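You operate a simulated robot arm through the tools that you are given. There is no shell and no other tool.

The job below is to be done with a simulated robot arm. You get a single attempt, and the scene is never put back.

Task
Load-test the spring in the steel holder, sort it, then load-test the other.
Fine: one LOAD stroke each; over 55 mm goes in the green tray, under it in the red. The second stays in the holder.

It is judged by the outcome, as a careful person would: the job done as asked, and still so three seconds after it is handed in. It fails if anything else is knocked over, pushed out of place, dropped, spilled or broken.

Robot
A 6-joint arm with a fingered hand, fixed in place. Base frame: the origin is on the floor under the middle of its stand, x ahead of it, y to its left, z up; the work surface is at about z = 80. Lengths are in cm, angles in rad, forces in N, time in s.
With the tool pointing down near the work surface it reaches from about 32 to 80 cm from the base axis. Its first joint turns from -2.007 to 2.007 rad. Payload 4 kg.
The tool frame sits at the grasp point between the pads (the TCP): z along the fingers, y along the line on which they close. The tips reach 2.6 cm beyond it. The gripper opens to 16.4 cm; its body begins 7.3 cm behind the TCP. The gripper is a hand of 5 fingers: y runs from the thumb to the fingers, the wrist lies at [0, 0, -23.9] in the tool frame, and closing takes about 1.5 s.
Orientation is told as [roll, pitch, yaw] about the base's x, y, z axes, in that order, counted from this pose: with the fingers straight down and closing along the base's y, the tool's x points along the base's -x, its y along +y and its z along -z.

Tools
- The arm moves only by the tool apply_moves. Its argument "commands" is text: rows parted by semicolons, each of 7 numbers parted by spaces: the finger opening in cm, from 0 to 16.4, then the shift along the base's x, y, z in cm, then the turn, a rotation vector about the base's x, y, z in rad. In form: fingers tx ty tz rx ry rz; .... A call has 1 to 20 rows; each row is the pose to reach, as a shift and turn from the pose commanded when the call began. A row lasts 0.2 s, in which the tool goes at most 5 cm and 0.15 rad; a call with a longer step from one row to the next is refused whole, and so is a gripper value outside its range. Where a pose cannot be reached the arm comes as near as it can. A force on the tool above 40 N (or 10 N above the force at the start of the call, whichever is more), or a blocked arm, ends the call early, and 0.2 s more pass. The fingers move at their own pace (about 4.5 cm/s each) and stop on an object; they squeeze with about 28 N. The grip force told is the motor's: it shows also when the fingers shut on nothing. Time passes only in rows, and 0.2 s behind the last, so rows that repeat a pose let the fingers close. It gives the time, the measured TCP pose, the force on the tool (base axes), the opening and the grip force at its end, in the units of the frame above (readings bear some noise), with the torque about the TCP (base axes, N m) and any sound that the robot's microphone picked up.
- Cameras (640 x 400 px; columns grow to the right, rows downward): "scene" is fixed at [21.85, -65.15, 137.07]; the picture's right is [0.71, -0.71, 0.00], its down [-0.40, -0.40, -0.82] and it looks along [0.58, 0.58, -0.57] (base axes); focal length 249 px, centre (320, 200). "wrist" rides on the gripper at [5, -7, -9.3] in the tool frame; the picture's right is [0.81, 0.59, 0.00], its down [-0.43, 0.60, -0.68] and it looks along [-0.40, 0.55, 0.74] (tool axes); focal length 270 px, centre (320, 200). There is no depth. A picture from a camera that has moved, and an enlarged one, comes with that camera's place and axes in the base frame and with its lens.
- snapshot(camera): a new picture of that camera. No time passes.
- move_column(by): slides the trunk up (or, below 0, down) by that many cm; the arm rides with it, the base frame stays. It gives what a move gives, with no picture.
- preshape(shape): the hand has 5 fingers and takes this shape, open, in about a second: jaw (thumb against the fingers, like two jaws); tri (thumb and two fingers); tip (a fingertip pinch); poke (one finger out to press); point (the index stretched); flat (the hand flat); cup (the hand cupped); fist (a fist). The gripper value then closes the fingers along that shape, each until it touches; the sizes above hold for jaw. It gives what a move gives, with no picture.
- close_up(camera, box): a new picture of the part [left, top, right, bottom] of that camera's present view, enlarged. No time passes.
- close_job(): hands the job in; it is judged then, once.

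Nothing tells you positions but the pictures and the camera data. Unless the task says otherwise, let go and move clear before handing in.

The tools are called after "Request:" as a command line: name --argument value ..., lists and objects as JSON in quotes. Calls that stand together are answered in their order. apply_moves: Moves the arm, as the interface text tells. Its arguments: {"type":"object","properties":{"commands":{"type":"string"}},"required":["commands"]} The other tools are called the same way: move_column (by) moves the trunk up or down; preshape (shape) gives the hand a shape; snapshot (camera) takes a picture; close_up (camera, box) takes an enlarged picture of a part of a camera's view; close_job () hands the job in.

At the start:

```text
t: 0.0
ee_pos: [51.72, -30.07, 119.25]
tool_rot: [0.0, 0.0, 0.0]
force: [0.0, 0.2, 0.2]
moment: [0.0, 0.02, -0.02]
finger_gap: 16.41
finger_force: 0.0
shape: jaw
trunk travel left (down, up): [-77.5, 21.5]
```

scene: 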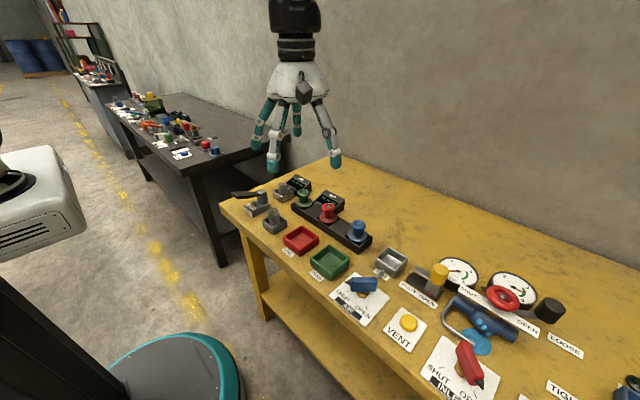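
wrist: 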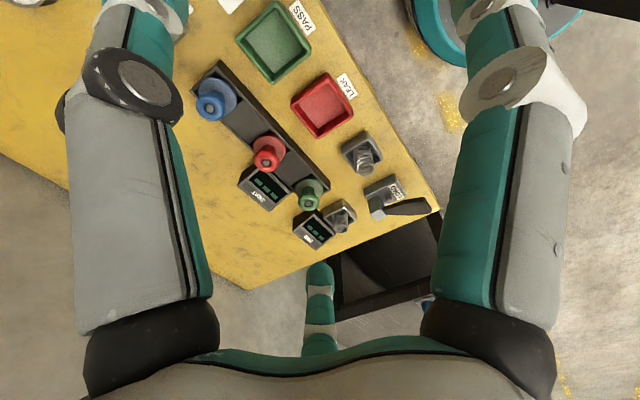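

I see a yellow bench with a red and a green tray, a black rack with coloured knobs, small steel fixtures, and a lever at the far left. I'll take enlarged pictures to find the springs, the steel holder, and the LOAD lever.

Request:
close_up --camera "scene" --box '[220, 160, 400, 280]'

Request:
close_up --camera "wrist" --box '[180, 0, 460, 260]'

Request:
close_up --camera "scene" --box '[340, 230, 640, 400]'

```text
3.33 times, centred on (310, 220) of scene
camera zoom: at [21.85, -65.15, 137.07], right [0.71, -0.71, 0.0], down [-0.4, -0.4, -0.82], along [0.58, 0.58, -0.57], focal length 830 px, centre (353, 133)
```

zoom: 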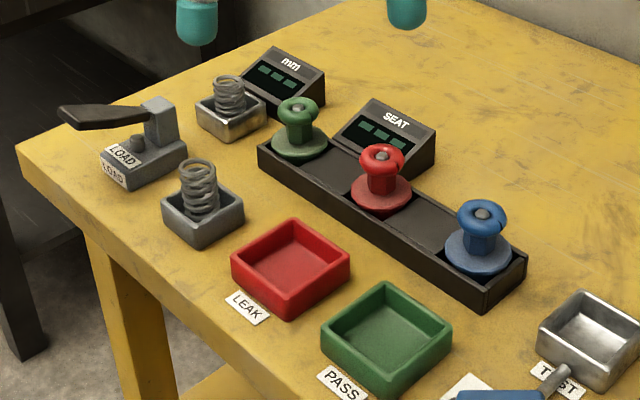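

```text
1.54 times, centred on (320, 130) of wrist
camera zoom: at [46.7, -37.06, 128.6], right [-0.81, 0.59, 0.0], down [0.43, 0.6, 0.68], along [0.4, 0.55, -0.74], focal length 416 px, centre (320, 308)
```

zoom: 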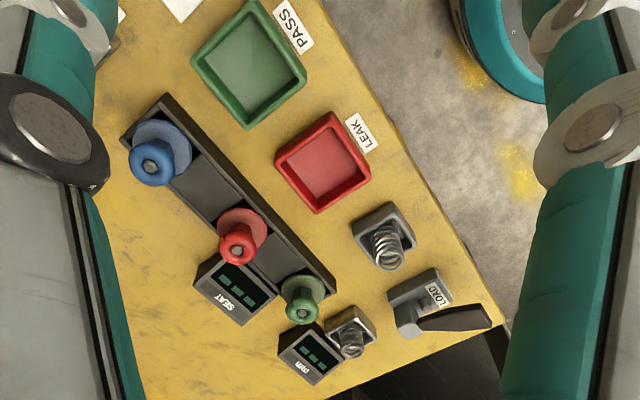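

```text
2.13 times, centred on (490, 315) of scene
camera zoom: at [21.85, -65.15, 137.07], right [0.71, -0.71, 0.0], down [-0.4, -0.4, -0.82], along [0.58, 0.58, -0.57], focal length 531 px, centre (-43, -45)
```

zoom: 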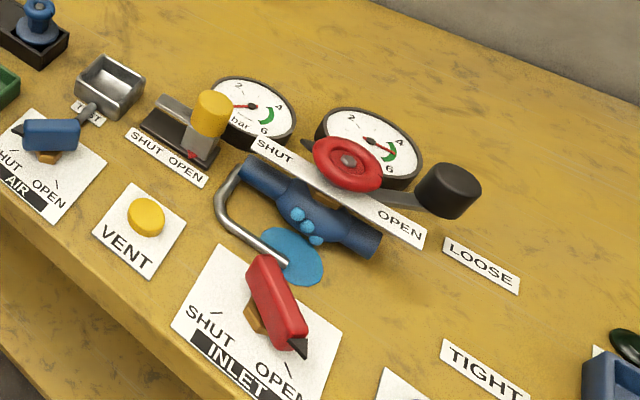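

The shiny steel holder with a spring stands at about (70.7, 4.4), next to the mm display. A dark holder with the second spring is at about (57.5, -8). The LOAD lever's base is near (59, 5), with its handle pointing toward -x. I'll move in for a closer view.

Request:
apply_moves --commands "16.4 0.2 3 -2 0 0 0; 16.4 0.4 6 -4 0 0 0; 16.4 0.6 9 -6 0 0 0; 16.4 0.9 12 -8 0 0 0; 16.4 1.1 15 -10 0 0 0; 16.4 1.3 18 -10 0 0 0"

Request:
snapshot --camera "wrist"

```text
t: 1.4
ee_pos: [52.89, -12.01, 109.17]
tool_rot: [0.001, 0.0, 0.0]
force: [0.4, 0.9, 0.2]
moment: [0.02, -0.03, 0.01]
finger_gap: 16.38
finger_force: 0.1
shape: jaw
trunk travel left (down, up): [-77.5, 21.5]
```

```text
taken
camera wrist: at [47.93, -19.0, 118.57], right [-0.81, 0.59, 0.0], down [0.43, 0.6, 0.68], along [0.4, 0.55, -0.74], focal length 270 px, centre (320, 200)
```

wrist: 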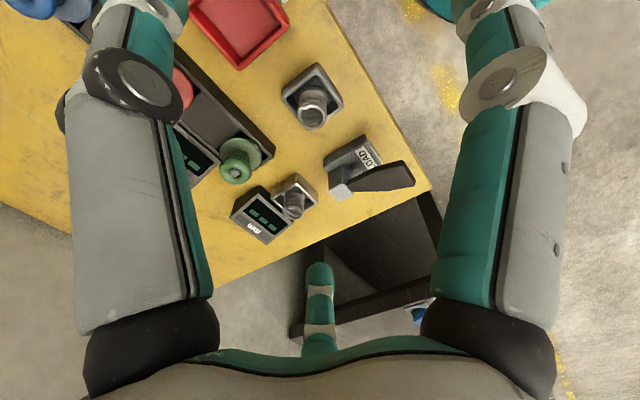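

Request:
close_up --camera "wrist" --box '[190, 50, 450, 250]'

Request:
close_up --camera "scene" --box '[230, 170, 340, 240]'

```text
2.00 times, centred on (320, 150) of wrist
camera zoom: at [47.93, -19.0, 118.57], right [-0.81, 0.59, 0.0], down [0.43, 0.6, 0.68], along [0.4, 0.55, -0.74], focal length 541 px, centre (320, 300)
```

zoom: 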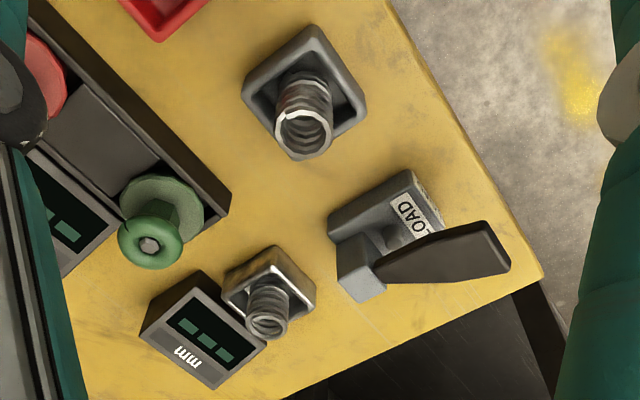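

```text
5.71 times, centred on (285, 205) of scene
camera zoom: at [21.85, -65.15, 137.07], right [0.71, -0.71, 0.0], down [-0.4, -0.4, -0.82], along [0.58, 0.58, -0.57], focal length 1423 px, centre (520, 171)
```

zoom: 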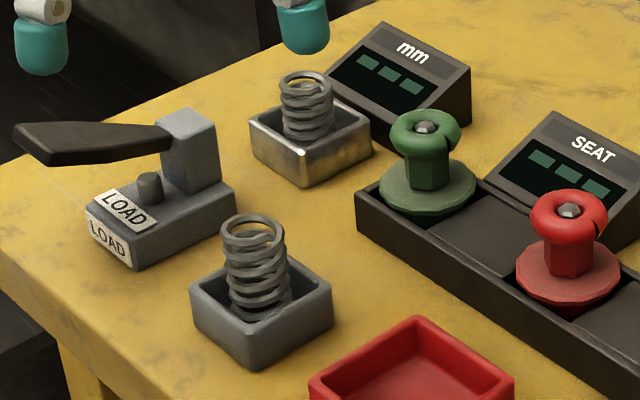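

The steel holder spans about x 68–74.4, y 2.3–8.7, and its spring's top is near (70.9, 5.0, 86). The other spring's top is at (57.6, -7.5, 87). The LOAD handle rises from a post near x=61 to a tip at (50.5, 5, 91). I'll shape the hand to poke and see where the fingertip ends up.

Request:
preshape --shape "poke"

Request:
snapshot --camera "wrist"

Request:
snapshot --camera "scene"

```text
t: 2.3
ee_pos: [53.1, -12.01, 109.15]
tool_rot: [0.0, -0.001, -0.002]
force: [-0.3, -0.5, 0.4]
moment: [-0.03, 0.0, -0.02]
finger_gap: 0.0
finger_force: 0.0
shape: poke
trunk travel left (down, up): [-77.5, 21.5]
```

```text
taken
camera wrist: at [47.96, -19.11, 118.56], right [-0.81, 0.59, 0.0], down [0.43, 0.6, 0.68], along [0.4, 0.55, -0.74], focal length 270 px, centre (320, 200)
```

wrist: 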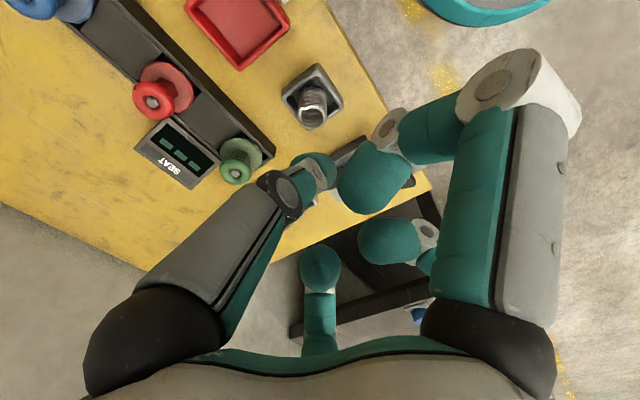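

```text
taken
```

scene: 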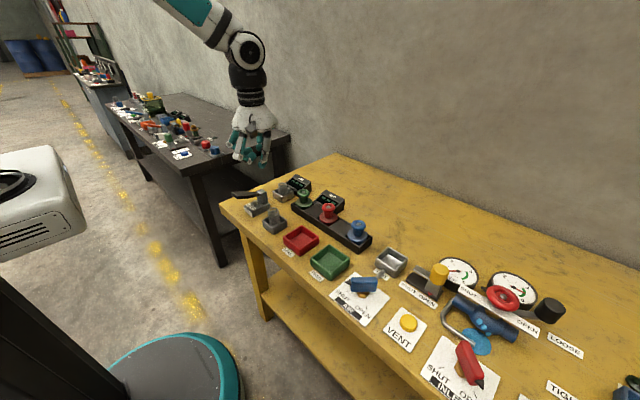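

Request:
close_up --camera "scene" --box '[200, 80, 310, 180]'

Request:
close_up --camera "wrist" --box '[220, 80, 460, 300]'

```text
4.00 times, centred on (255, 130) of scene
camera zoom: at [21.85, -65.15, 137.07], right [0.71, -0.71, 0.0], down [-0.4, -0.4, -0.82], along [0.58, 0.58, -0.57], focal length 996 px, centre (580, 480)
```

zoom: 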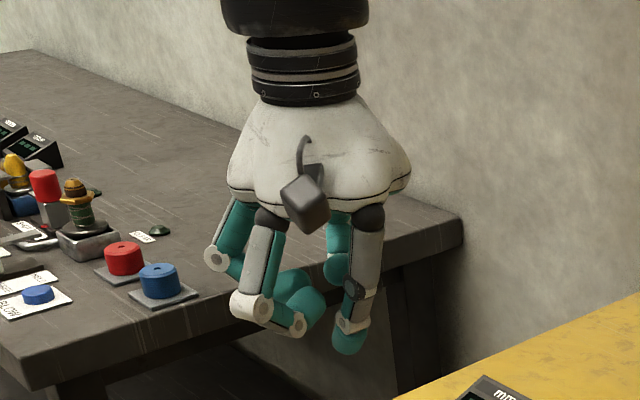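

```text
1.82 times, centred on (340, 190) of wrist
camera zoom: at [47.96, -19.11, 118.56], right [-0.81, 0.59, 0.0], down [0.43, 0.6, 0.68], along [0.4, 0.55, -0.74], focal length 491 px, centre (284, 218)
```

zoom: 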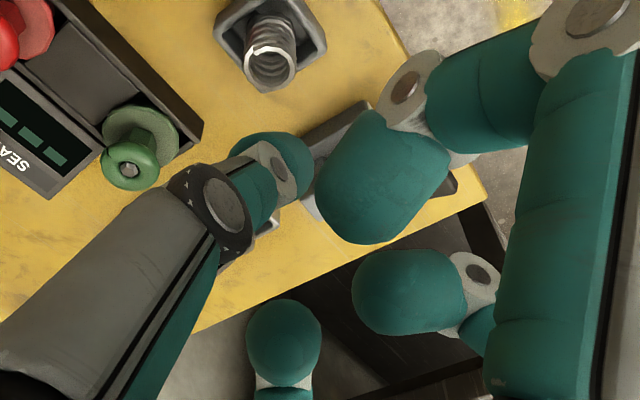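

In poke shape the fingertip sits about 2.6 cm below the TCP, on the tool axis, with the other fingers curled higher up. I'll move to a point just above the LOAD handle, near (53, 4.6), and check before pressing.

Request:
apply_moves --commands "0 0 3.5 -1 0 0 0; 0 0 7 -3 0 0 0; 0 0 10.5 -5 0 0 0; 0 0 14 -8 0 0 0; 0 0 16.7 -10.5 0 0 0; 0 0 16.7 -13 0 0 0; 0 0 16.7 -13 0 0 0"

Request:
close_up --camera "scene" --box '[200, 130, 330, 230]'

Request:
snapshot --camera "wrist"

```text
t: 3.9
ee_pos: [53.18, 4.81, 95.96]
tool_rot: [-0.001, -0.001, 0.001]
force: [-0.1, -0.5, -0.1]
moment: [-0.02, -0.03, -0.02]
finger_gap: 0.01
finger_force: 27.6
shape: jaw
trunk travel left (down, up): [-77.5, 21.5]
```

```text
4.00 times, centred on (265, 180) of scene
camera zoom: at [21.85, -65.15, 137.07], right [0.71, -0.71, 0.0], down [-0.4, -0.4, -0.82], along [0.58, 0.58, -0.57], focal length 996 px, centre (540, 280)
```

zoom: 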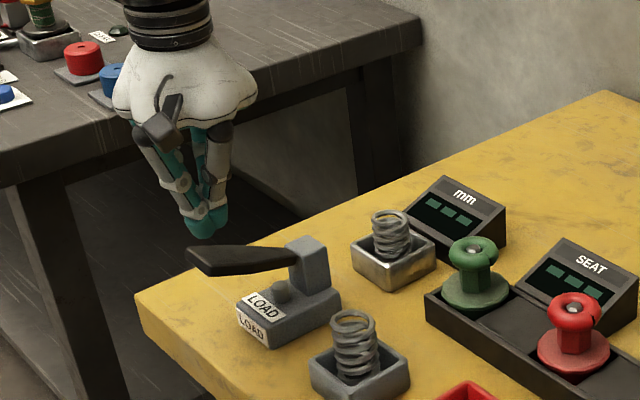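

```text
taken
camera wrist: at [48.08, -2.23, 105.37], right [-0.81, 0.59, 0.0], down [0.43, 0.6, 0.68], along [0.4, 0.55, -0.74], focal length 270 px, centre (320, 200)
```

wrist: 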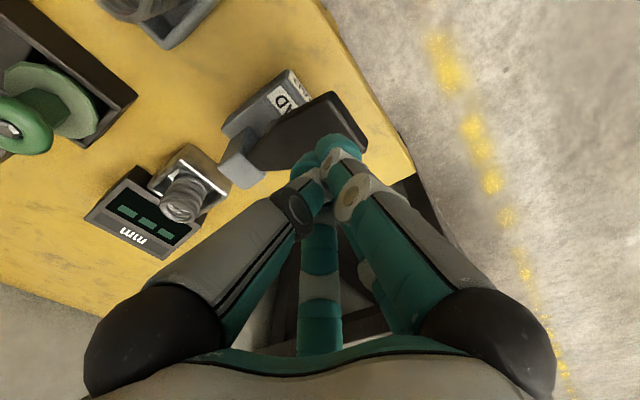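

The hand closed to a solid fingertip cluster directly above the handle, about 2 cm in from its tip. I'll press down slowly in one continuous stroke and stop when I feel the end stop.

Request:
apply_moves --commands "0 0 -0.1 -1 0 0 0; 0 0 -0.1 -2 0 0 0; 0 0 -0.1 -2.5 0 0 0; 0 0 -0.1 -3 0 0 0; 0 0 -0.1 -3.4 0 0 0; 0 0 -0.1 -3.8 0 0 0; 0 0 -0.1 -4.2 0 0 0; 0 0 -0.1 -4.6 0 0 0; 0 0 -0.1 -5 0 0 0; 0 0 -0.1 -5.4 0 0 0; 0 0 -0.1 -5.8 0 0 0; 0 0 -0.1 -6.2 0 0 0"

Request:
close_up --camera "scene" --box '[220, 150, 330, 230]'

Request:
snapshot --camera "wrist"

```text
t: 6.5
ee_pos: [52.95, 4.61, 90.04]
tool_rot: [0.0, 0.0, 0.0]
force: [-1.1, 0.8, 3.9]
moment: [0.01, 0.08, -0.03]
finger_gap: 0.0
finger_force: 28.2
shape: jaw
trunk travel left (down, up): [-77.5, 21.5]
```

```text
5.00 times, centred on (275, 190) of scene
camera zoom: at [21.85, -65.15, 137.07], right [0.71, -0.71, 0.0], down [-0.4, -0.4, -0.82], along [0.58, 0.58, -0.57], focal length 1245 px, centre (545, 250)
```

zoom: 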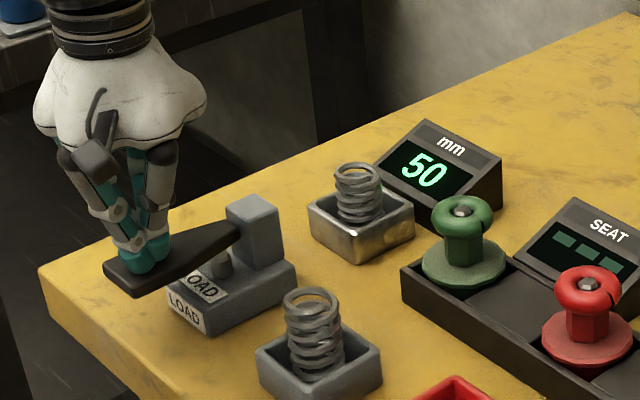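

```text
taken
camera wrist: at [47.94, -2.46, 99.41], right [-0.81, 0.59, 0.0], down [0.43, 0.6, 0.68], along [0.4, 0.55, -0.74], focal length 270 px, centre (320, 200)
```

wrist: 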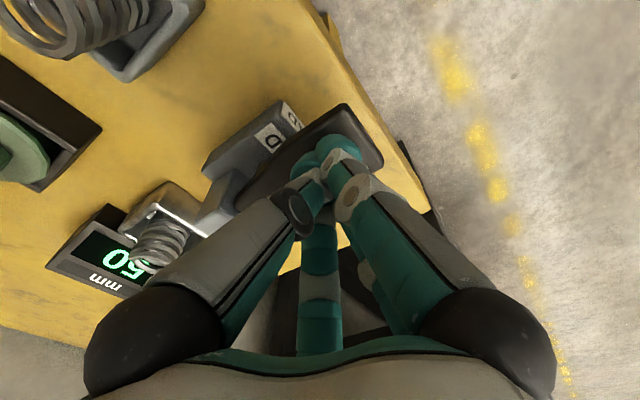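

The mm display now reads 50, the handle is just below horizontal, and the force is only about 4 N. I'll look closer and finish the same stroke down to its stop before releasing.

Request:
apply_moves --commands "0 0 0 -0.3 0 0 0; 0 0 0 -0.6 0 0 0; 0 0 0 -0.9 0 0 0; 0 0 0 -1.2 0 0 0; 0 0 0 -1.5 0 0 0"

Request:
close_up --camera "scene" --box '[220, 160, 320, 220]'

```text
t: 7.7
ee_pos: [53.1, 4.66, 88.82]
tool_rot: [0.001, -0.008, -0.001]
force: [-4.4, -2.2, 38.7]
moment: [-0.04, -0.39, 0.0]
finger_gap: 0.01
finger_force: 28.0
shape: jaw
trunk travel left (down, up): [-77.5, 21.5]
```

```text
6.40 times, centred on (270, 190) of scene
camera zoom: at [21.85, -65.15, 137.07], right [0.71, -0.71, 0.0], down [-0.4, -0.4, -0.82], along [0.58, 0.58, -0.57], focal length 1594 px, centre (640, 264)
```

zoom: 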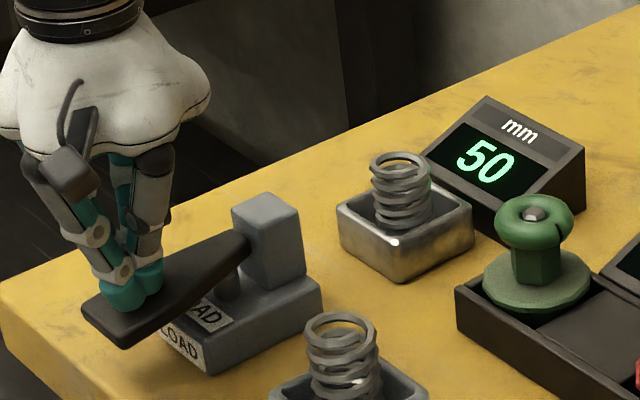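

The lever has reached its stop and the display still reads 50, which is under 55, so this spring goes in the red tray. I'll lift straight up and check that the lever returns.

Request:
apply_moves --commands "0 0 0 0.8 0 0 0; 0 0 0 2 0 0 0; 0 0 0 3.5 0 0 0; 0 0 0 5.5 0 0 0; 0 0 0 8 0 0 0; 0 0 0 11 0 0 0; 0 0 0 14 0 0 0; 0 0 0 16 0 0 0"

Request:
close_up --camera "scene" --box '[220, 160, 330, 230]'

Request:
snapshot --camera "wrist"

```text
t: 9.5
ee_pos: [53.02, 4.79, 104.62]
tool_rot: [0.001, 0.0, 0.0]
force: [-0.1, 0.2, 0.3]
moment: [-0.03, 0.0, -0.02]
finger_gap: 0.01
finger_force: 28.4
shape: jaw
trunk travel left (down, up): [-77.5, 21.5]
```

```text
5.71 times, centred on (275, 195) of scene
camera zoom: at [21.85, -65.15, 137.07], right [0.71, -0.71, 0.0], down [-0.4, -0.4, -0.82], along [0.58, 0.58, -0.57], focal length 1423 px, centre (577, 229)
```

zoom: 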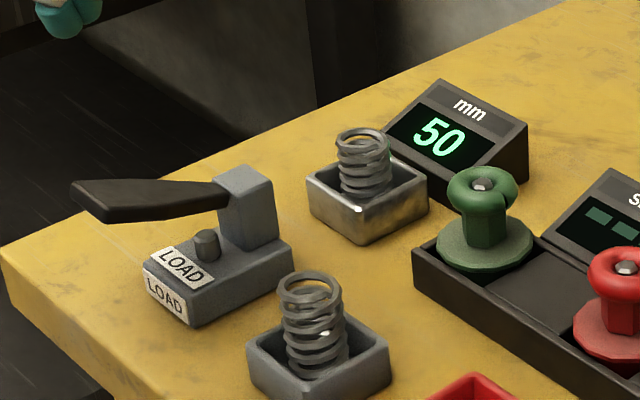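

```text
taken
camera wrist: at [47.95, -2.34, 113.93], right [-0.81, 0.59, 0.0], down [0.43, 0.6, 0.68], along [0.4, 0.55, -0.74], focal length 270 px, centre (320, 200)
```

wrist: 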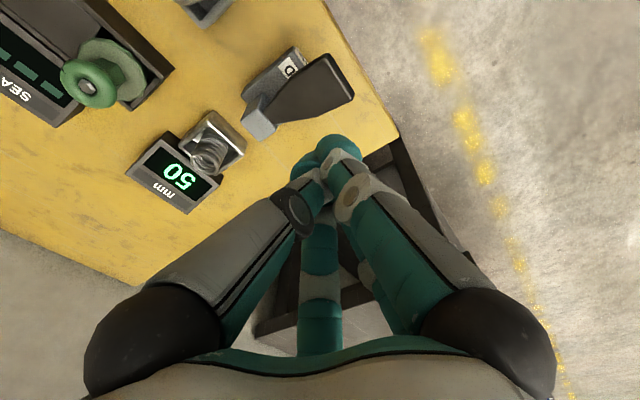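

The lever is back up and the display holds at 50. Next I'll pick up the first spring, so I'll check what the "tri" hand shape looks like in free air here.

Request:
preshape --shape "tri"

Request:
close_up --camera "scene" --box '[190, 90, 300, 190]'

Request:
snapshot --camera "wrist"

```text
t: 10.4
ee_pos: [53.0, 4.77, 104.58]
tool_rot: [0.001, 0.001, 0.0]
force: [0.0, -0.1, 0.3]
moment: [-0.01, -0.01, -0.02]
finger_gap: 16.4
finger_force: 0.1
shape: tri
trunk travel left (down, up): [-77.5, 21.5]
```

```text
4.00 times, centred on (245, 140) of scene
camera zoom: at [21.85, -65.15, 137.07], right [0.71, -0.71, 0.0], down [-0.4, -0.4, -0.82], along [0.58, 0.58, -0.57], focal length 996 px, centre (620, 440)
```

zoom: 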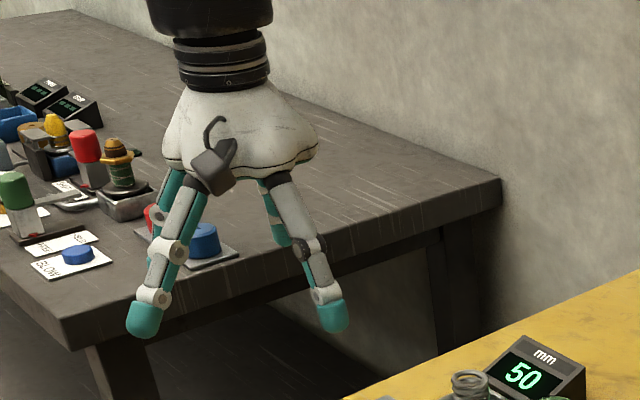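

```text
taken
camera wrist: at [47.99, -2.34, 113.87], right [-0.81, 0.59, 0.0], down [0.43, 0.6, 0.68], along [0.4, 0.55, -0.74], focal length 270 px, centre (320, 200)
```

wrist: 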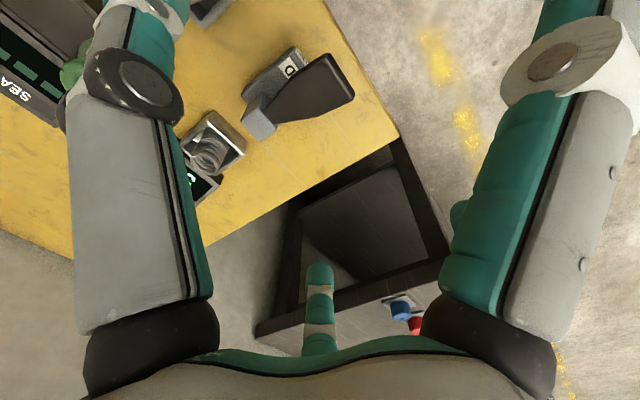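

I'll zoom in on the hand to see how its fingers are arranged, because the space around the spring is tight.

Request:
close_up --camera "scene" --box '[210, 115, 290, 180]'

Request:
preshape --shape "tip"

Request:
close_up --camera "scene" --box '[210, 115, 290, 180]'

Request:
snapshot --camera "wrist"

```text
6.15 times, centred on (250, 148) of scene
camera zoom: at [21.85, -65.15, 137.07], right [0.71, -0.71, 0.0], down [-0.4, -0.4, -0.82], along [0.58, 0.58, -0.57], focal length 1533 px, centre (751, 523)
```

zoom: 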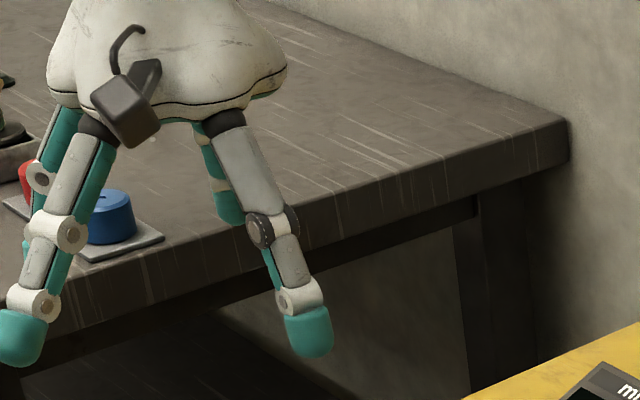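

```text
t: 11.3
ee_pos: [53.05, 4.74, 104.6]
tool_rot: [0.0, 0.001, -0.001]
force: [0.4, 0.3, -0.9]
moment: [-0.03, -0.01, -0.01]
finger_gap: 16.39
finger_force: 0.3
shape: tip
trunk travel left (down, up): [-77.5, 21.5]
```

```text
6.15 times, centred on (250, 148) of scene
camera zoom: at [21.85, -65.15, 137.07], right [0.71, -0.71, 0.0], down [-0.4, -0.4, -0.82], along [0.58, 0.58, -0.57], focal length 1533 px, centre (751, 523)
```

zoom: 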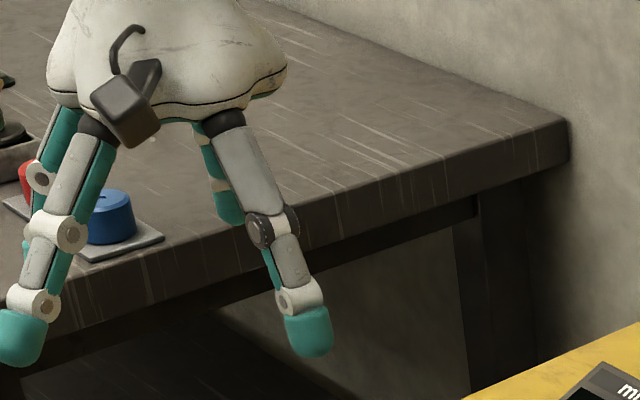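

```text
taken
camera wrist: at [47.99, -2.34, 113.87], right [-0.81, 0.59, 0.0], down [0.43, 0.6, 0.68], along [0.4, 0.55, -0.74], focal length 270 px, centre (320, 200)
```

wrist: 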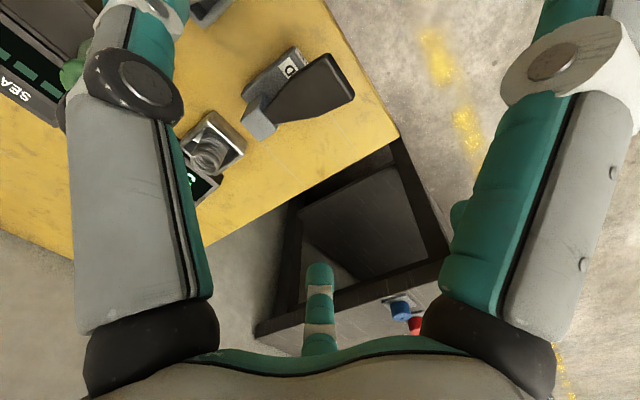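

Open, "tri" and "tip" look nearly the same, so I'll compare the shapes partly closed, at about 7 cm.

Request:
apply_moves --commands "7 0 0 0 0 0 0; 7 0 0 0 0 0 0; 7 0 0 0 0 0 0; 7 0 0 0 0 0 0; 7 0 0 0 0 0 0; 7 0 0 0 0 0 0"

Request:
close_up --camera "scene" --box '[210, 115, 290, 180]'

Request:
snapshot --camera "wrist"

Request:
preshape --shape "tri"

Request:
apply_moves --commands "7 0 0 0 0 0 0; 7 0 0 0 0 0 0; 7 0 0 0 0 0 0; 7 0 0 0 0 0 0; 7 0 0 0 0 0 0; 7 0 0 0 0 0 0"

Request:
close_up --camera "scene" --box '[210, 115, 290, 180]'

Request:
snapshot --camera "wrist"

Request:
preshape --shape "jaw"

Request:
apply_moves --commands "7 0 0 0 0 0 0; 7 0 0 0 0 0 0; 7 0 0 0 0 0 0; 7 0 0 0 0 0 0; 7 0 0 0 0 0 0; 7 0 0 0 0 0 0"

Request:
close_up --camera "scene" --box '[210, 115, 290, 180]'

Request:
snapshot --camera "wrist"

```text
t: 12.7
ee_pos: [53.01, 4.7, 104.46]
tool_rot: [0.001, 0.002, 0.0]
force: [0.4, 0.8, 0.7]
moment: [-0.03, 0.0, -0.03]
finger_gap: 7.06
finger_force: 0.1
shape: tip
trunk travel left (down, up): [-77.5, 21.5]
```

```text
6.15 times, centred on (250, 148) of scene
camera zoom: at [21.85, -65.15, 137.07], right [0.71, -0.71, 0.0], down [-0.4, -0.4, -0.82], along [0.58, 0.58, -0.57], focal length 1533 px, centre (751, 523)
```

zoom: 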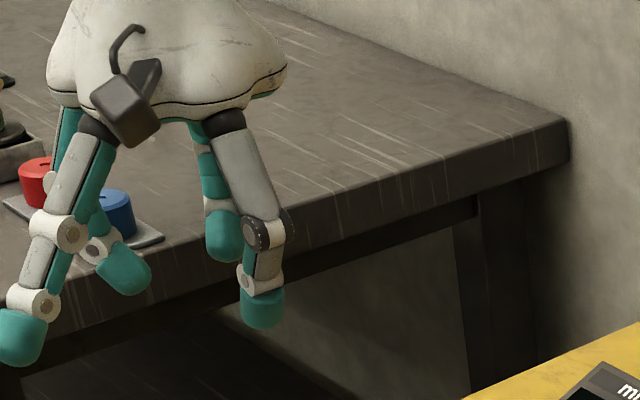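

```text
taken
camera wrist: at [47.99, -2.34, 113.89], right [-0.81, 0.59, 0.0], down [0.43, 0.6, 0.68], along [0.4, 0.55, -0.74], focal length 270 px, centre (320, 200)
```

wrist: 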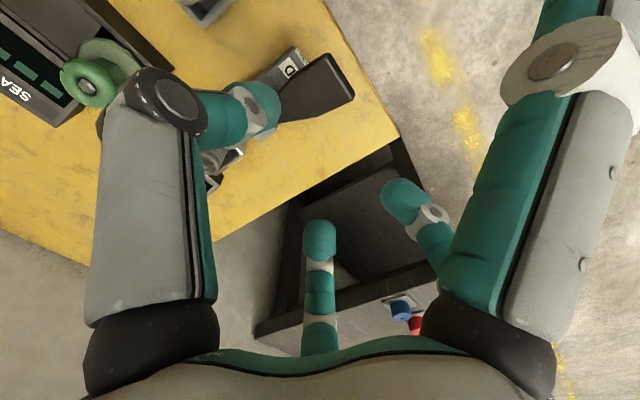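

```text
t: 13.6
ee_pos: [53.01, 4.71, 104.51]
tool_rot: [0.0, -0.001, -0.001]
force: [0.0, 0.5, -0.7]
moment: [-0.03, 0.0, 0.03]
finger_gap: 16.39
finger_force: 0.0
shape: tri
trunk travel left (down, up): [-77.5, 21.5]
```

```text
t: 15.0
ee_pos: [52.98, 4.67, 104.5]
tool_rot: [-0.001, 0.0, -0.001]
force: [-0.3, -0.3, -0.5]
moment: [0.01, 0.02, -0.01]
finger_gap: 7.06
finger_force: 0.2
shape: tri
trunk travel left (down, up): [-77.5, 21.5]
```

```text
6.15 times, centred on (250, 148) of scene
camera zoom: at [21.85, -65.15, 137.07], right [0.71, -0.71, 0.0], down [-0.4, -0.4, -0.82], along [0.58, 0.58, -0.57], focal length 1533 px, centre (751, 523)
```

zoom: 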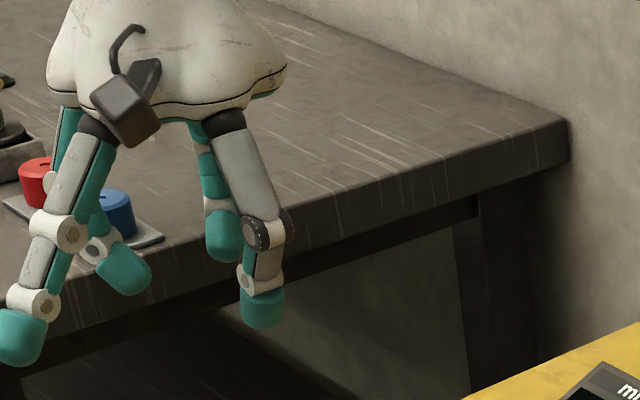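

```text
taken
camera wrist: at [47.99, -2.34, 113.89], right [-0.81, 0.59, 0.0], down [0.43, 0.6, 0.68], along [0.4, 0.55, -0.74], focal length 270 px, centre (320, 200)
```

wrist: 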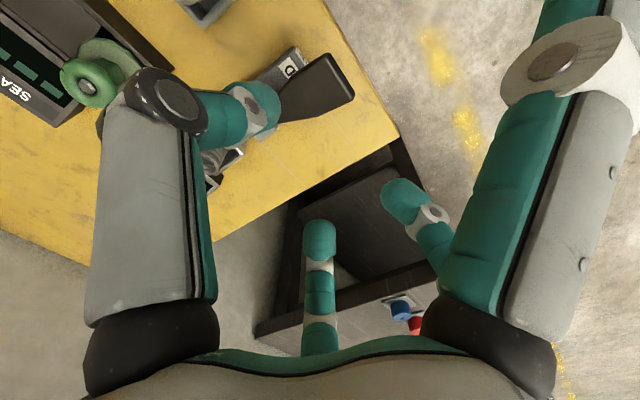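

```text
t: 15.9
ee_pos: [53.01, 4.7, 104.49]
tool_rot: [0.001, -0.002, 0.0]
force: [0.3, -0.6, 0.7]
moment: [0.0, -0.03, -0.01]
finger_gap: 16.42
finger_force: 0.0
shape: jaw
trunk travel left (down, up): [-77.5, 21.5]
```

```text
t: 17.3
ee_pos: [53.01, 4.8, 104.4]
tool_rot: [0.0, -0.001, 0.0]
force: [0.6, 0.1, -0.4]
moment: [0.01, 0.0, 0.0]
finger_gap: 7.05
finger_force: 0.1
shape: jaw
trunk travel left (down, up): [-77.5, 21.5]
```

```text
6.15 times, centred on (250, 148) of scene
camera zoom: at [21.85, -65.15, 137.07], right [0.71, -0.71, 0.0], down [-0.4, -0.4, -0.82], along [0.58, 0.58, -0.57], focal length 1533 px, centre (751, 523)
```

zoom: 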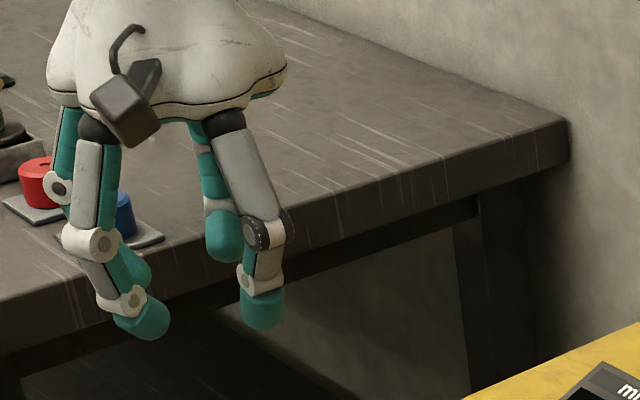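

```text
taken
camera wrist: at [47.99, -2.34, 113.89], right [-0.81, 0.59, 0.0], down [0.43, 0.6, 0.68], along [0.4, 0.55, -0.74], focal length 270 px, centre (320, 200)
```

wrist: 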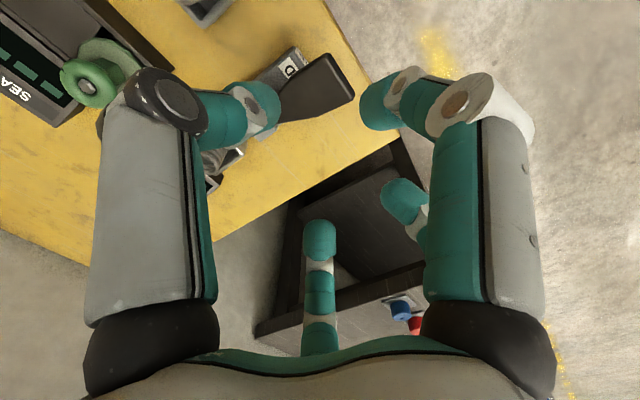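

In "jaw" four digits close inward radially, with none on the base +x side next to the display, so it suits this pick. I'll hover above the steel-holder spring with an 8 cm opening and check alignment with both cameras.

Request:
apply_moves --commands "8 3.6 0 0 0 0 0; 8 7.2 0 0 0 0 0; 8 10.8 0.1 0 0 0 0; 8 14.4 0.2 -2 0 0 0; 8 18 0.3 -5 0 0 0; 8 18 0.3 -8.5 0 0 0; 8 18 0.3 -11 0 0 0; 8 18 0.3 -11 0 0 0"

Request:
close_up --camera "scene" --box '[250, 140, 340, 210]'

Request:
snapshot --camera "wrist"

```text
t: 19.1
ee_pos: [70.98, 4.92, 93.5]
tool_rot: [-0.002, 0.0, 0.0]
force: [0.4, 0.5, 0.0]
moment: [-0.02, -0.03, 0.03]
finger_gap: 7.95
finger_force: 0.1
shape: jaw
trunk travel left (down, up): [-77.5, 21.5]
```

```text
5.71 times, centred on (295, 175) of scene
camera zoom: at [21.85, -65.15, 137.07], right [0.71, -0.71, 0.0], down [-0.4, -0.4, -0.82], along [0.58, 0.58, -0.57], focal length 1423 px, centre (463, 343)
```

zoom: 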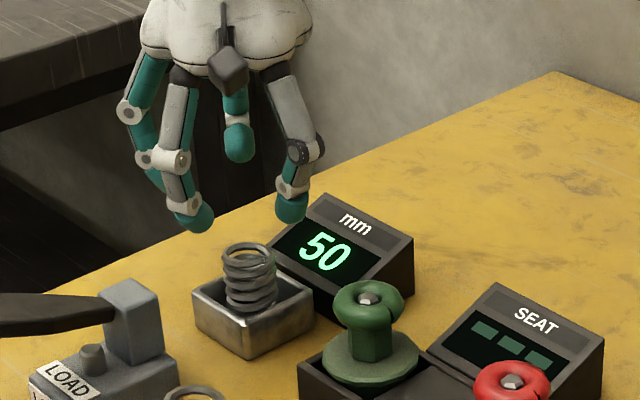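

```text
taken
camera wrist: at [66.07, -2.05, 102.84], right [-0.81, 0.59, 0.0], down [0.43, 0.6, 0.68], along [0.4, 0.55, -0.74], focal length 270 px, centre (320, 200)
```

wrist: 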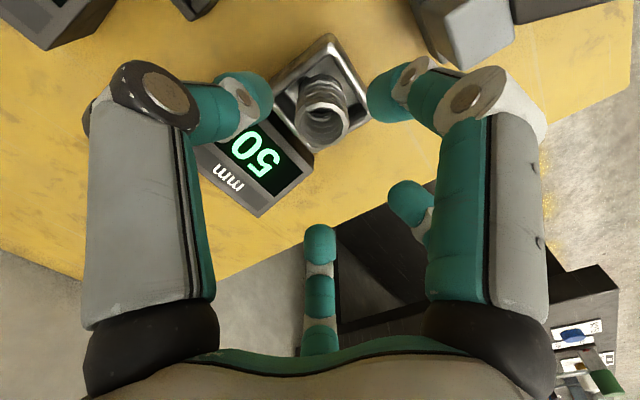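

Request:
close_up --camera "wrist" --box '[240, 20, 420, 180]'

Request:
close_up --camera "scene" --box '[270, 165, 320, 205]'

```text
2.50 times, centred on (330, 100) of wrist
camera zoom: at [66.07, -2.05, 102.84], right [-0.81, 0.59, 0.0], down [0.43, 0.6, 0.68], along [0.4, 0.55, -0.74], focal length 676 px, centre (295, 450)
```

zoom: 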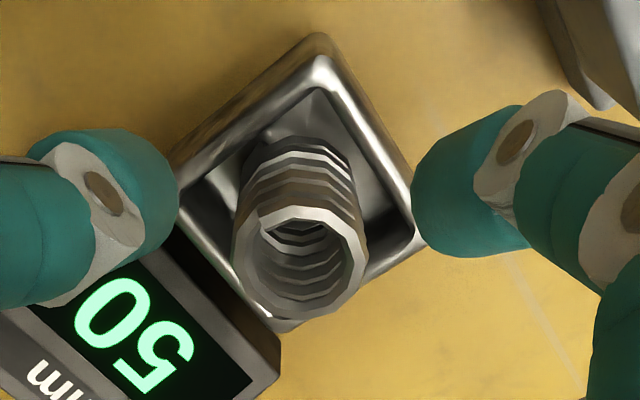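

```text
10.00 times, centred on (295, 185) of scene
camera zoom: at [21.85, -65.15, 137.07], right [0.71, -0.71, 0.0], down [-0.4, -0.4, -0.82], along [0.58, 0.58, -0.57], focal length 2491 px, centre (570, 350)
```

zoom: 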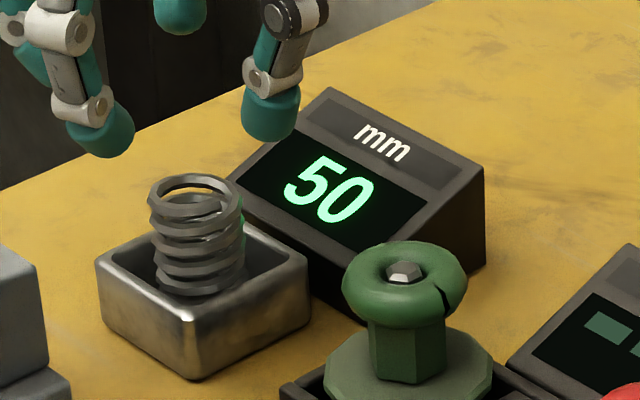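

Both cameras agree on the spring top at about (71.05, 5.1, 86), with a 3.7 cm diameter and the holder rim at z≈82.1. I'll descend to TCP z≈85.8, which keeps the fingertips above the rim.

Request:
apply_moves --commands "8 0.05 0.15 -1.5 0 0 0; 8 0.05 0.15 -3 0 0 0; 8 0.05 0.15 -4.5 0 0 0; 8 0.05 0.15 -6 0 0 0; 8 0.05 0.15 -7 0 0 0; 8 0.05 0.15 -7.7 0 0 0; 8 0.05 0.15 -7.7 0 0 0"

Request:
close_up --camera "scene" --box '[260, 155, 320, 205]'

Request:
snapshot --camera "wrist"

```text
t: 20.7
ee_pos: [71.04, 4.97, 85.94]
tool_rot: [0.0, 0.0, 0.0]
force: [-0.9, 0.0, 0.4]
moment: [-0.03, 0.01, -0.03]
finger_gap: 7.98
finger_force: 0.1
shape: jaw
trunk travel left (down, up): [-77.5, 21.5]
```

```text
8.00 times, centred on (290, 180) of scene
camera zoom: at [21.85, -65.15, 137.07], right [0.71, -0.71, 0.0], down [-0.4, -0.4, -0.82], along [0.58, 0.58, -0.57], focal length 1993 px, centre (560, 360)
```

zoom: 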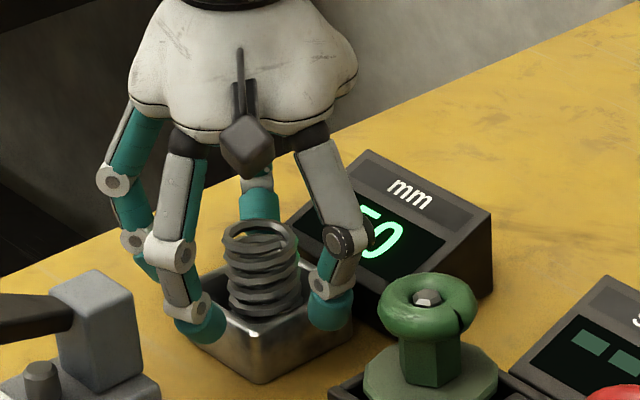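

```text
taken
camera wrist: at [66.02, -2.04, 95.21], right [-0.81, 0.59, 0.0], down [0.43, 0.6, 0.68], along [0.4, 0.55, -0.74], focal length 270 px, centre (320, 200)
```

wrist: 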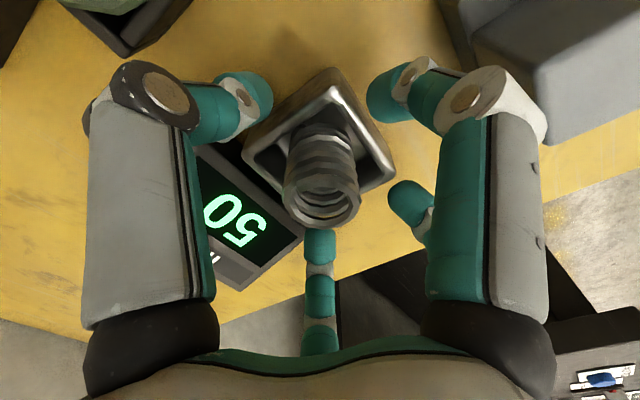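

The digits surround the spring with their tips just above the rim. I'll close gently on it.

Request:
apply_moves --commands "6.5 0 0 0 0 0 0; 5.5 0 0 0 0 0 0; 4.5 0 0 0 0 0 0; 3.5 0 0 0 0 0 0; 2.5 0 0 0 0 0 0; 2.0 0 0 0 0 0 0; 2.0 0 0 0 0 0 0; 2.0 0 0 0 0 0 0"

Request:
close_up --camera "scene" --box '[260, 155, 320, 205]'

Request:
snapshot --camera "wrist"

```text
t: 22.5
ee_pos: [71.0, 5.13, 85.91]
tool_rot: [-0.001, -0.002, 0.002]
force: [0.0, 11.3, 7.5]
moment: [0.55, 0.03, 0.06]
finger_gap: 4.91
finger_force: 28.2
shape: jaw
trunk travel left (down, up): [-77.5, 21.5]
```

```text
8.00 times, centred on (290, 180) of scene
camera zoom: at [21.85, -65.15, 137.07], right [0.71, -0.71, 0.0], down [-0.4, -0.4, -0.82], along [0.58, 0.58, -0.57], focal length 1993 px, centre (560, 360)
```

zoom: 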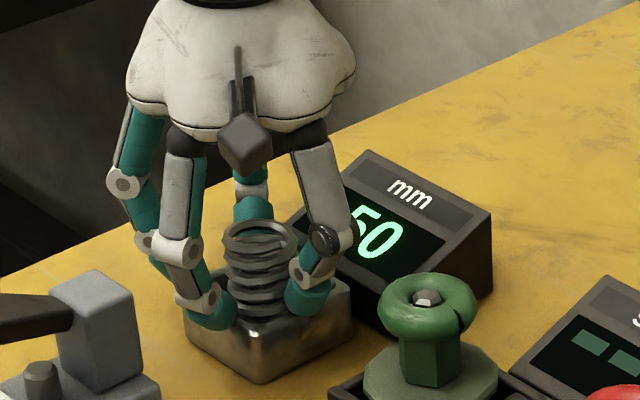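

```text
taken
camera wrist: at [66.0, -1.92, 95.28], right [-0.81, 0.59, 0.0], down [0.43, 0.6, 0.68], along [0.4, 0.55, -0.74], focal length 270 px, centre (320, 200)
```

wrist: 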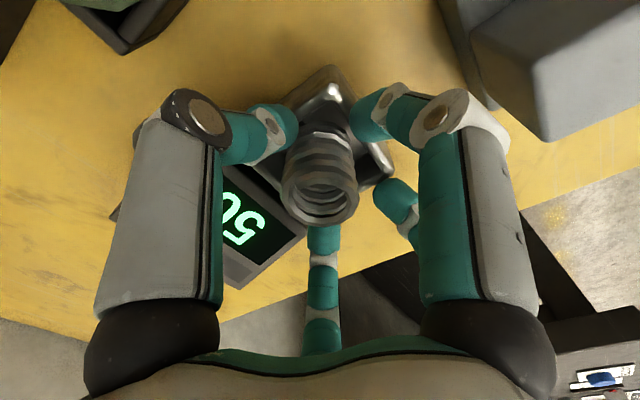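

The fingers stopped at 4.9 cm with a sideways force of about 11 N and an upward 7.5 N, so one probably met the holder rim. I'll look closer before changing anything.

Request:
close_up --camera "wrist" --box '[240, 60, 440, 260]'

Request:
close_up --camera "scene" --box '[272, 175, 312, 205]'

```text
2.00 times, centred on (340, 160) of wrist
camera zoom: at [66.0, -1.92, 95.28], right [-0.81, 0.59, 0.0], down [0.43, 0.6, 0.68], along [0.4, 0.55, -0.74], focal length 541 px, centre (280, 280)
```

zoom: 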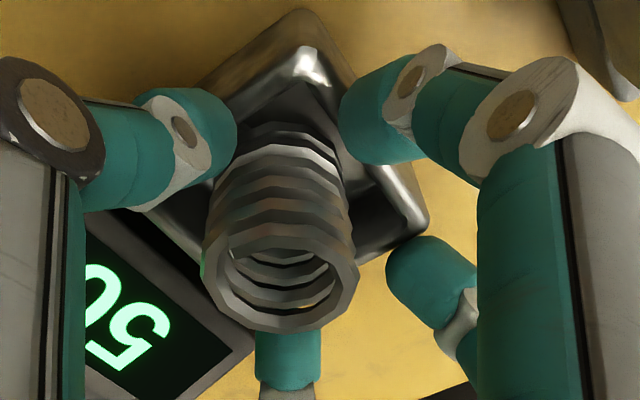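

```text
13.33 times, centred on (292, 190) of scene
camera zoom: at [21.85, -65.15, 137.07], right [0.71, -0.71, 0.0], down [-0.4, -0.4, -0.82], along [0.58, 0.58, -0.57], focal length 3321 px, centre (693, 333)
```

zoom: 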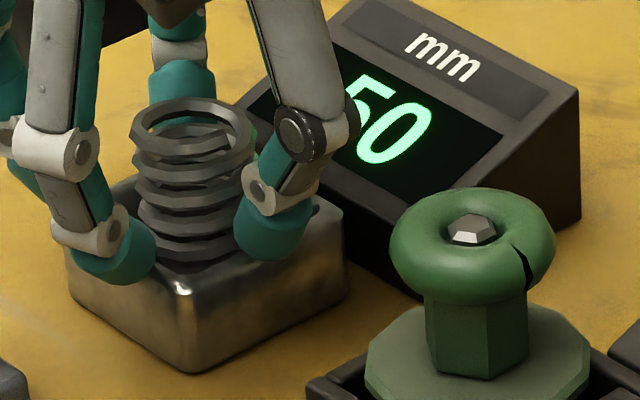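

Finger C on the +y side seems caught at the holder's rim. I'll open, raise by 0.8 cm and close again.

Request:
apply_moves --commands "6 0 0 0 0 0 0; 7.5 0 0 0 0 0 0; 7.5 0 0 0 0 0 0; 7.5 0 0 0.4 0 0 0; 7.5 0 0 0.8 0 0 0; 7.5 0 0 0.8 0 0 0"

Request:
close_up --camera "wrist" --box '[240, 60, 440, 260]'

Request:
close_up --camera "scene" --box '[260, 155, 320, 205]'

```text
t: 23.9
ee_pos: [71.08, 5.04, 86.62]
tool_rot: [0.001, -0.001, 0.001]
force: [0.2, -0.5, 0.7]
moment: [-0.01, 0.0, 0.01]
finger_gap: 7.47
finger_force: 0.0
shape: jaw
trunk travel left (down, up): [-77.5, 21.5]
```

```text
2.00 times, centred on (340, 160) of wrist
camera zoom: at [66.03, -2.01, 96.01], right [-0.81, 0.59, 0.0], down [0.43, 0.6, 0.68], along [0.4, 0.55, -0.74], focal length 541 px, centre (280, 280)
```

zoom: 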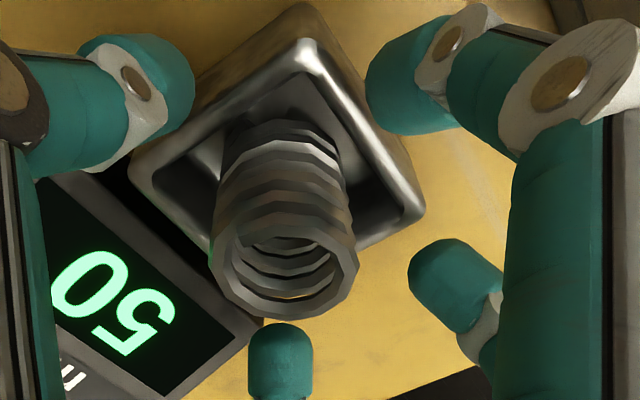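

```text
8.00 times, centred on (290, 180) of scene
camera zoom: at [21.85, -65.15, 137.07], right [0.71, -0.71, 0.0], down [-0.4, -0.4, -0.82], along [0.58, 0.58, -0.57], focal length 1993 px, centre (560, 360)
```

zoom: 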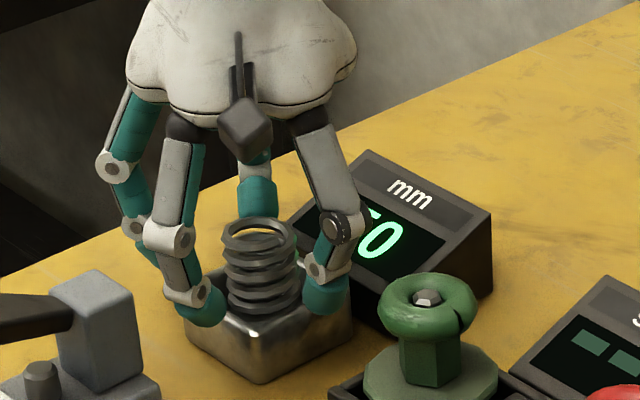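

Request:
apply_moves --commands "6.5 0 0 0 0 0 0; 5.5 0 0 0 0 0 0; 4.5 0 0 0 0 0 0; 3.5 0 0 0 0 0 0; 2.5 0 0 0 0 0 0; 2.0 0 0 0 0 0 0; 2.0 0 0 0 0 0 0; 2.0 0 0 0 0 0 0"

Request:
close_up --camera "wrist" --box '[240, 60, 440, 260]'

Request:
close_up --camera "scene" --box '[260, 155, 320, 205]'

```text
t: 25.7
ee_pos: [70.95, 4.98, 86.61]
tool_rot: [0.001, 0.001, 0.002]
force: [0.0, 1.2, -0.2]
moment: [-0.01, 0.01, -0.02]
finger_gap: 3.14
finger_force: 28.2
shape: jaw
trunk travel left (down, up): [-77.5, 21.5]
```

```text
2.00 times, centred on (340, 160) of wrist
camera zoom: at [66.05, -2.0, 96.02], right [-0.81, 0.59, 0.0], down [0.43, 0.6, 0.68], along [0.4, 0.55, -0.74], focal length 541 px, centre (280, 280)
```

zoom: 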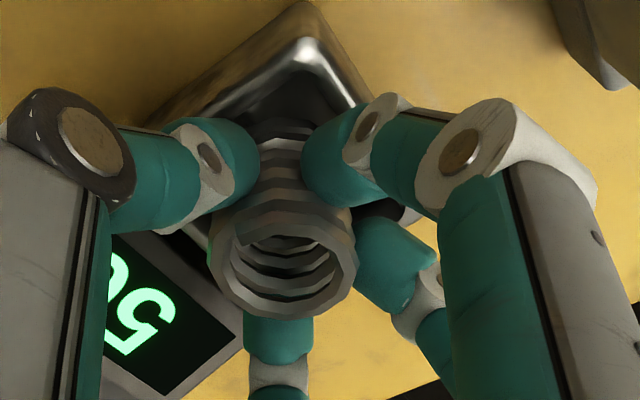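

```text
8.00 times, centred on (290, 180) of scene
camera zoom: at [21.85, -65.15, 137.07], right [0.71, -0.71, 0.0], down [-0.4, -0.4, -0.82], along [0.58, 0.58, -0.57], focal length 1993 px, centre (560, 360)
```

zoom: 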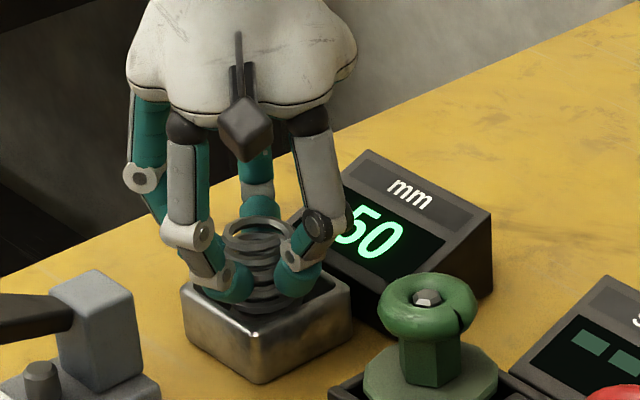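

All four digits grip the spring with balanced forces. I'll lift it slowly straight up and check the hold.

Request:
apply_moves --commands "2 0 0 0.5 0 0 0; 2 0 0 1 0 0 0; 2 0 0 1.8 0 0 0; 2 0 0 2.6 0 0 0; 2 0 0 3.6 0 0 0; 2 0 0 5 0 0 0; 2 0 0 7 0 0 0; 2 0 0 9 0 0 0; 2 0 0 9 0 0 0"

Request:
close_up --camera "scene" --box '[250, 130, 340, 205]'

Request:
snapshot --camera "wrist"

```text
t: 27.7
ee_pos: [71.01, 5.06, 95.56]
tool_rot: [0.0, 0.0, 0.002]
force: [0.3, -0.5, -0.7]
moment: [0.01, 0.0, -0.02]
finger_gap: 3.15
finger_force: 28.0
shape: jaw
trunk travel left (down, up): [-77.5, 21.5]
```

```text
5.33 times, centred on (295, 168) of scene
camera zoom: at [21.85, -65.15, 137.07], right [0.71, -0.71, 0.0], down [-0.4, -0.4, -0.82], along [0.58, 0.58, -0.57], focal length 1328 px, centre (453, 373)
```

zoom: 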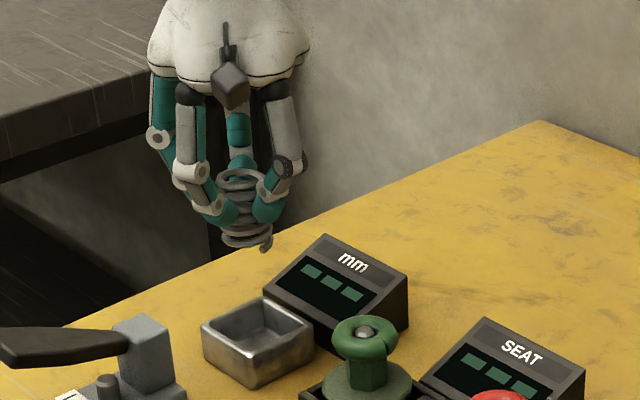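

```text
taken
camera wrist: at [66.08, -1.98, 104.98], right [-0.81, 0.59, 0.0], down [0.43, 0.6, 0.68], along [0.4, 0.55, -0.74], focal length 270 px, centre (320, 200)
```

wrist: 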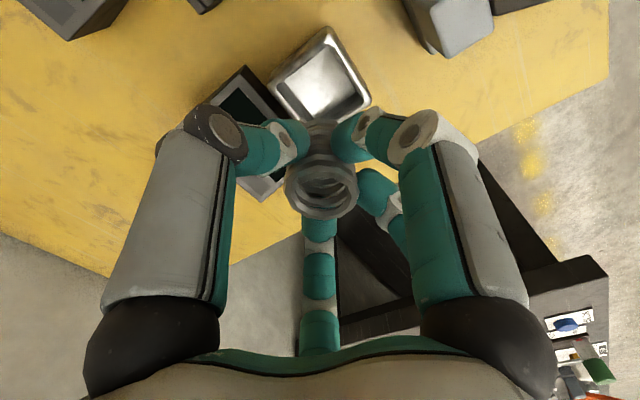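

The spring is securely held and the display has cleared, so the readout belongs to the steel holder. Next I'll measure the red tray precisely.

Request:
close_up --camera "scene" --box '[265, 205, 355, 285]'

```text
5.00 times, centred on (310, 245) of scene
camera zoom: at [21.85, -65.15, 137.07], right [0.71, -0.71, 0.0], down [-0.4, -0.4, -0.82], along [0.58, 0.58, -0.57], focal length 1245 px, centre (370, -25)
```

zoom: 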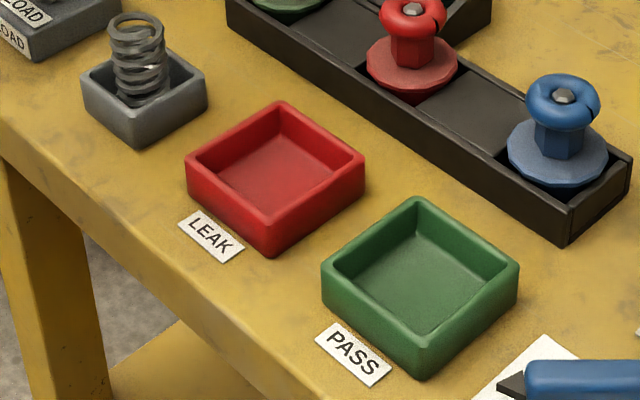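

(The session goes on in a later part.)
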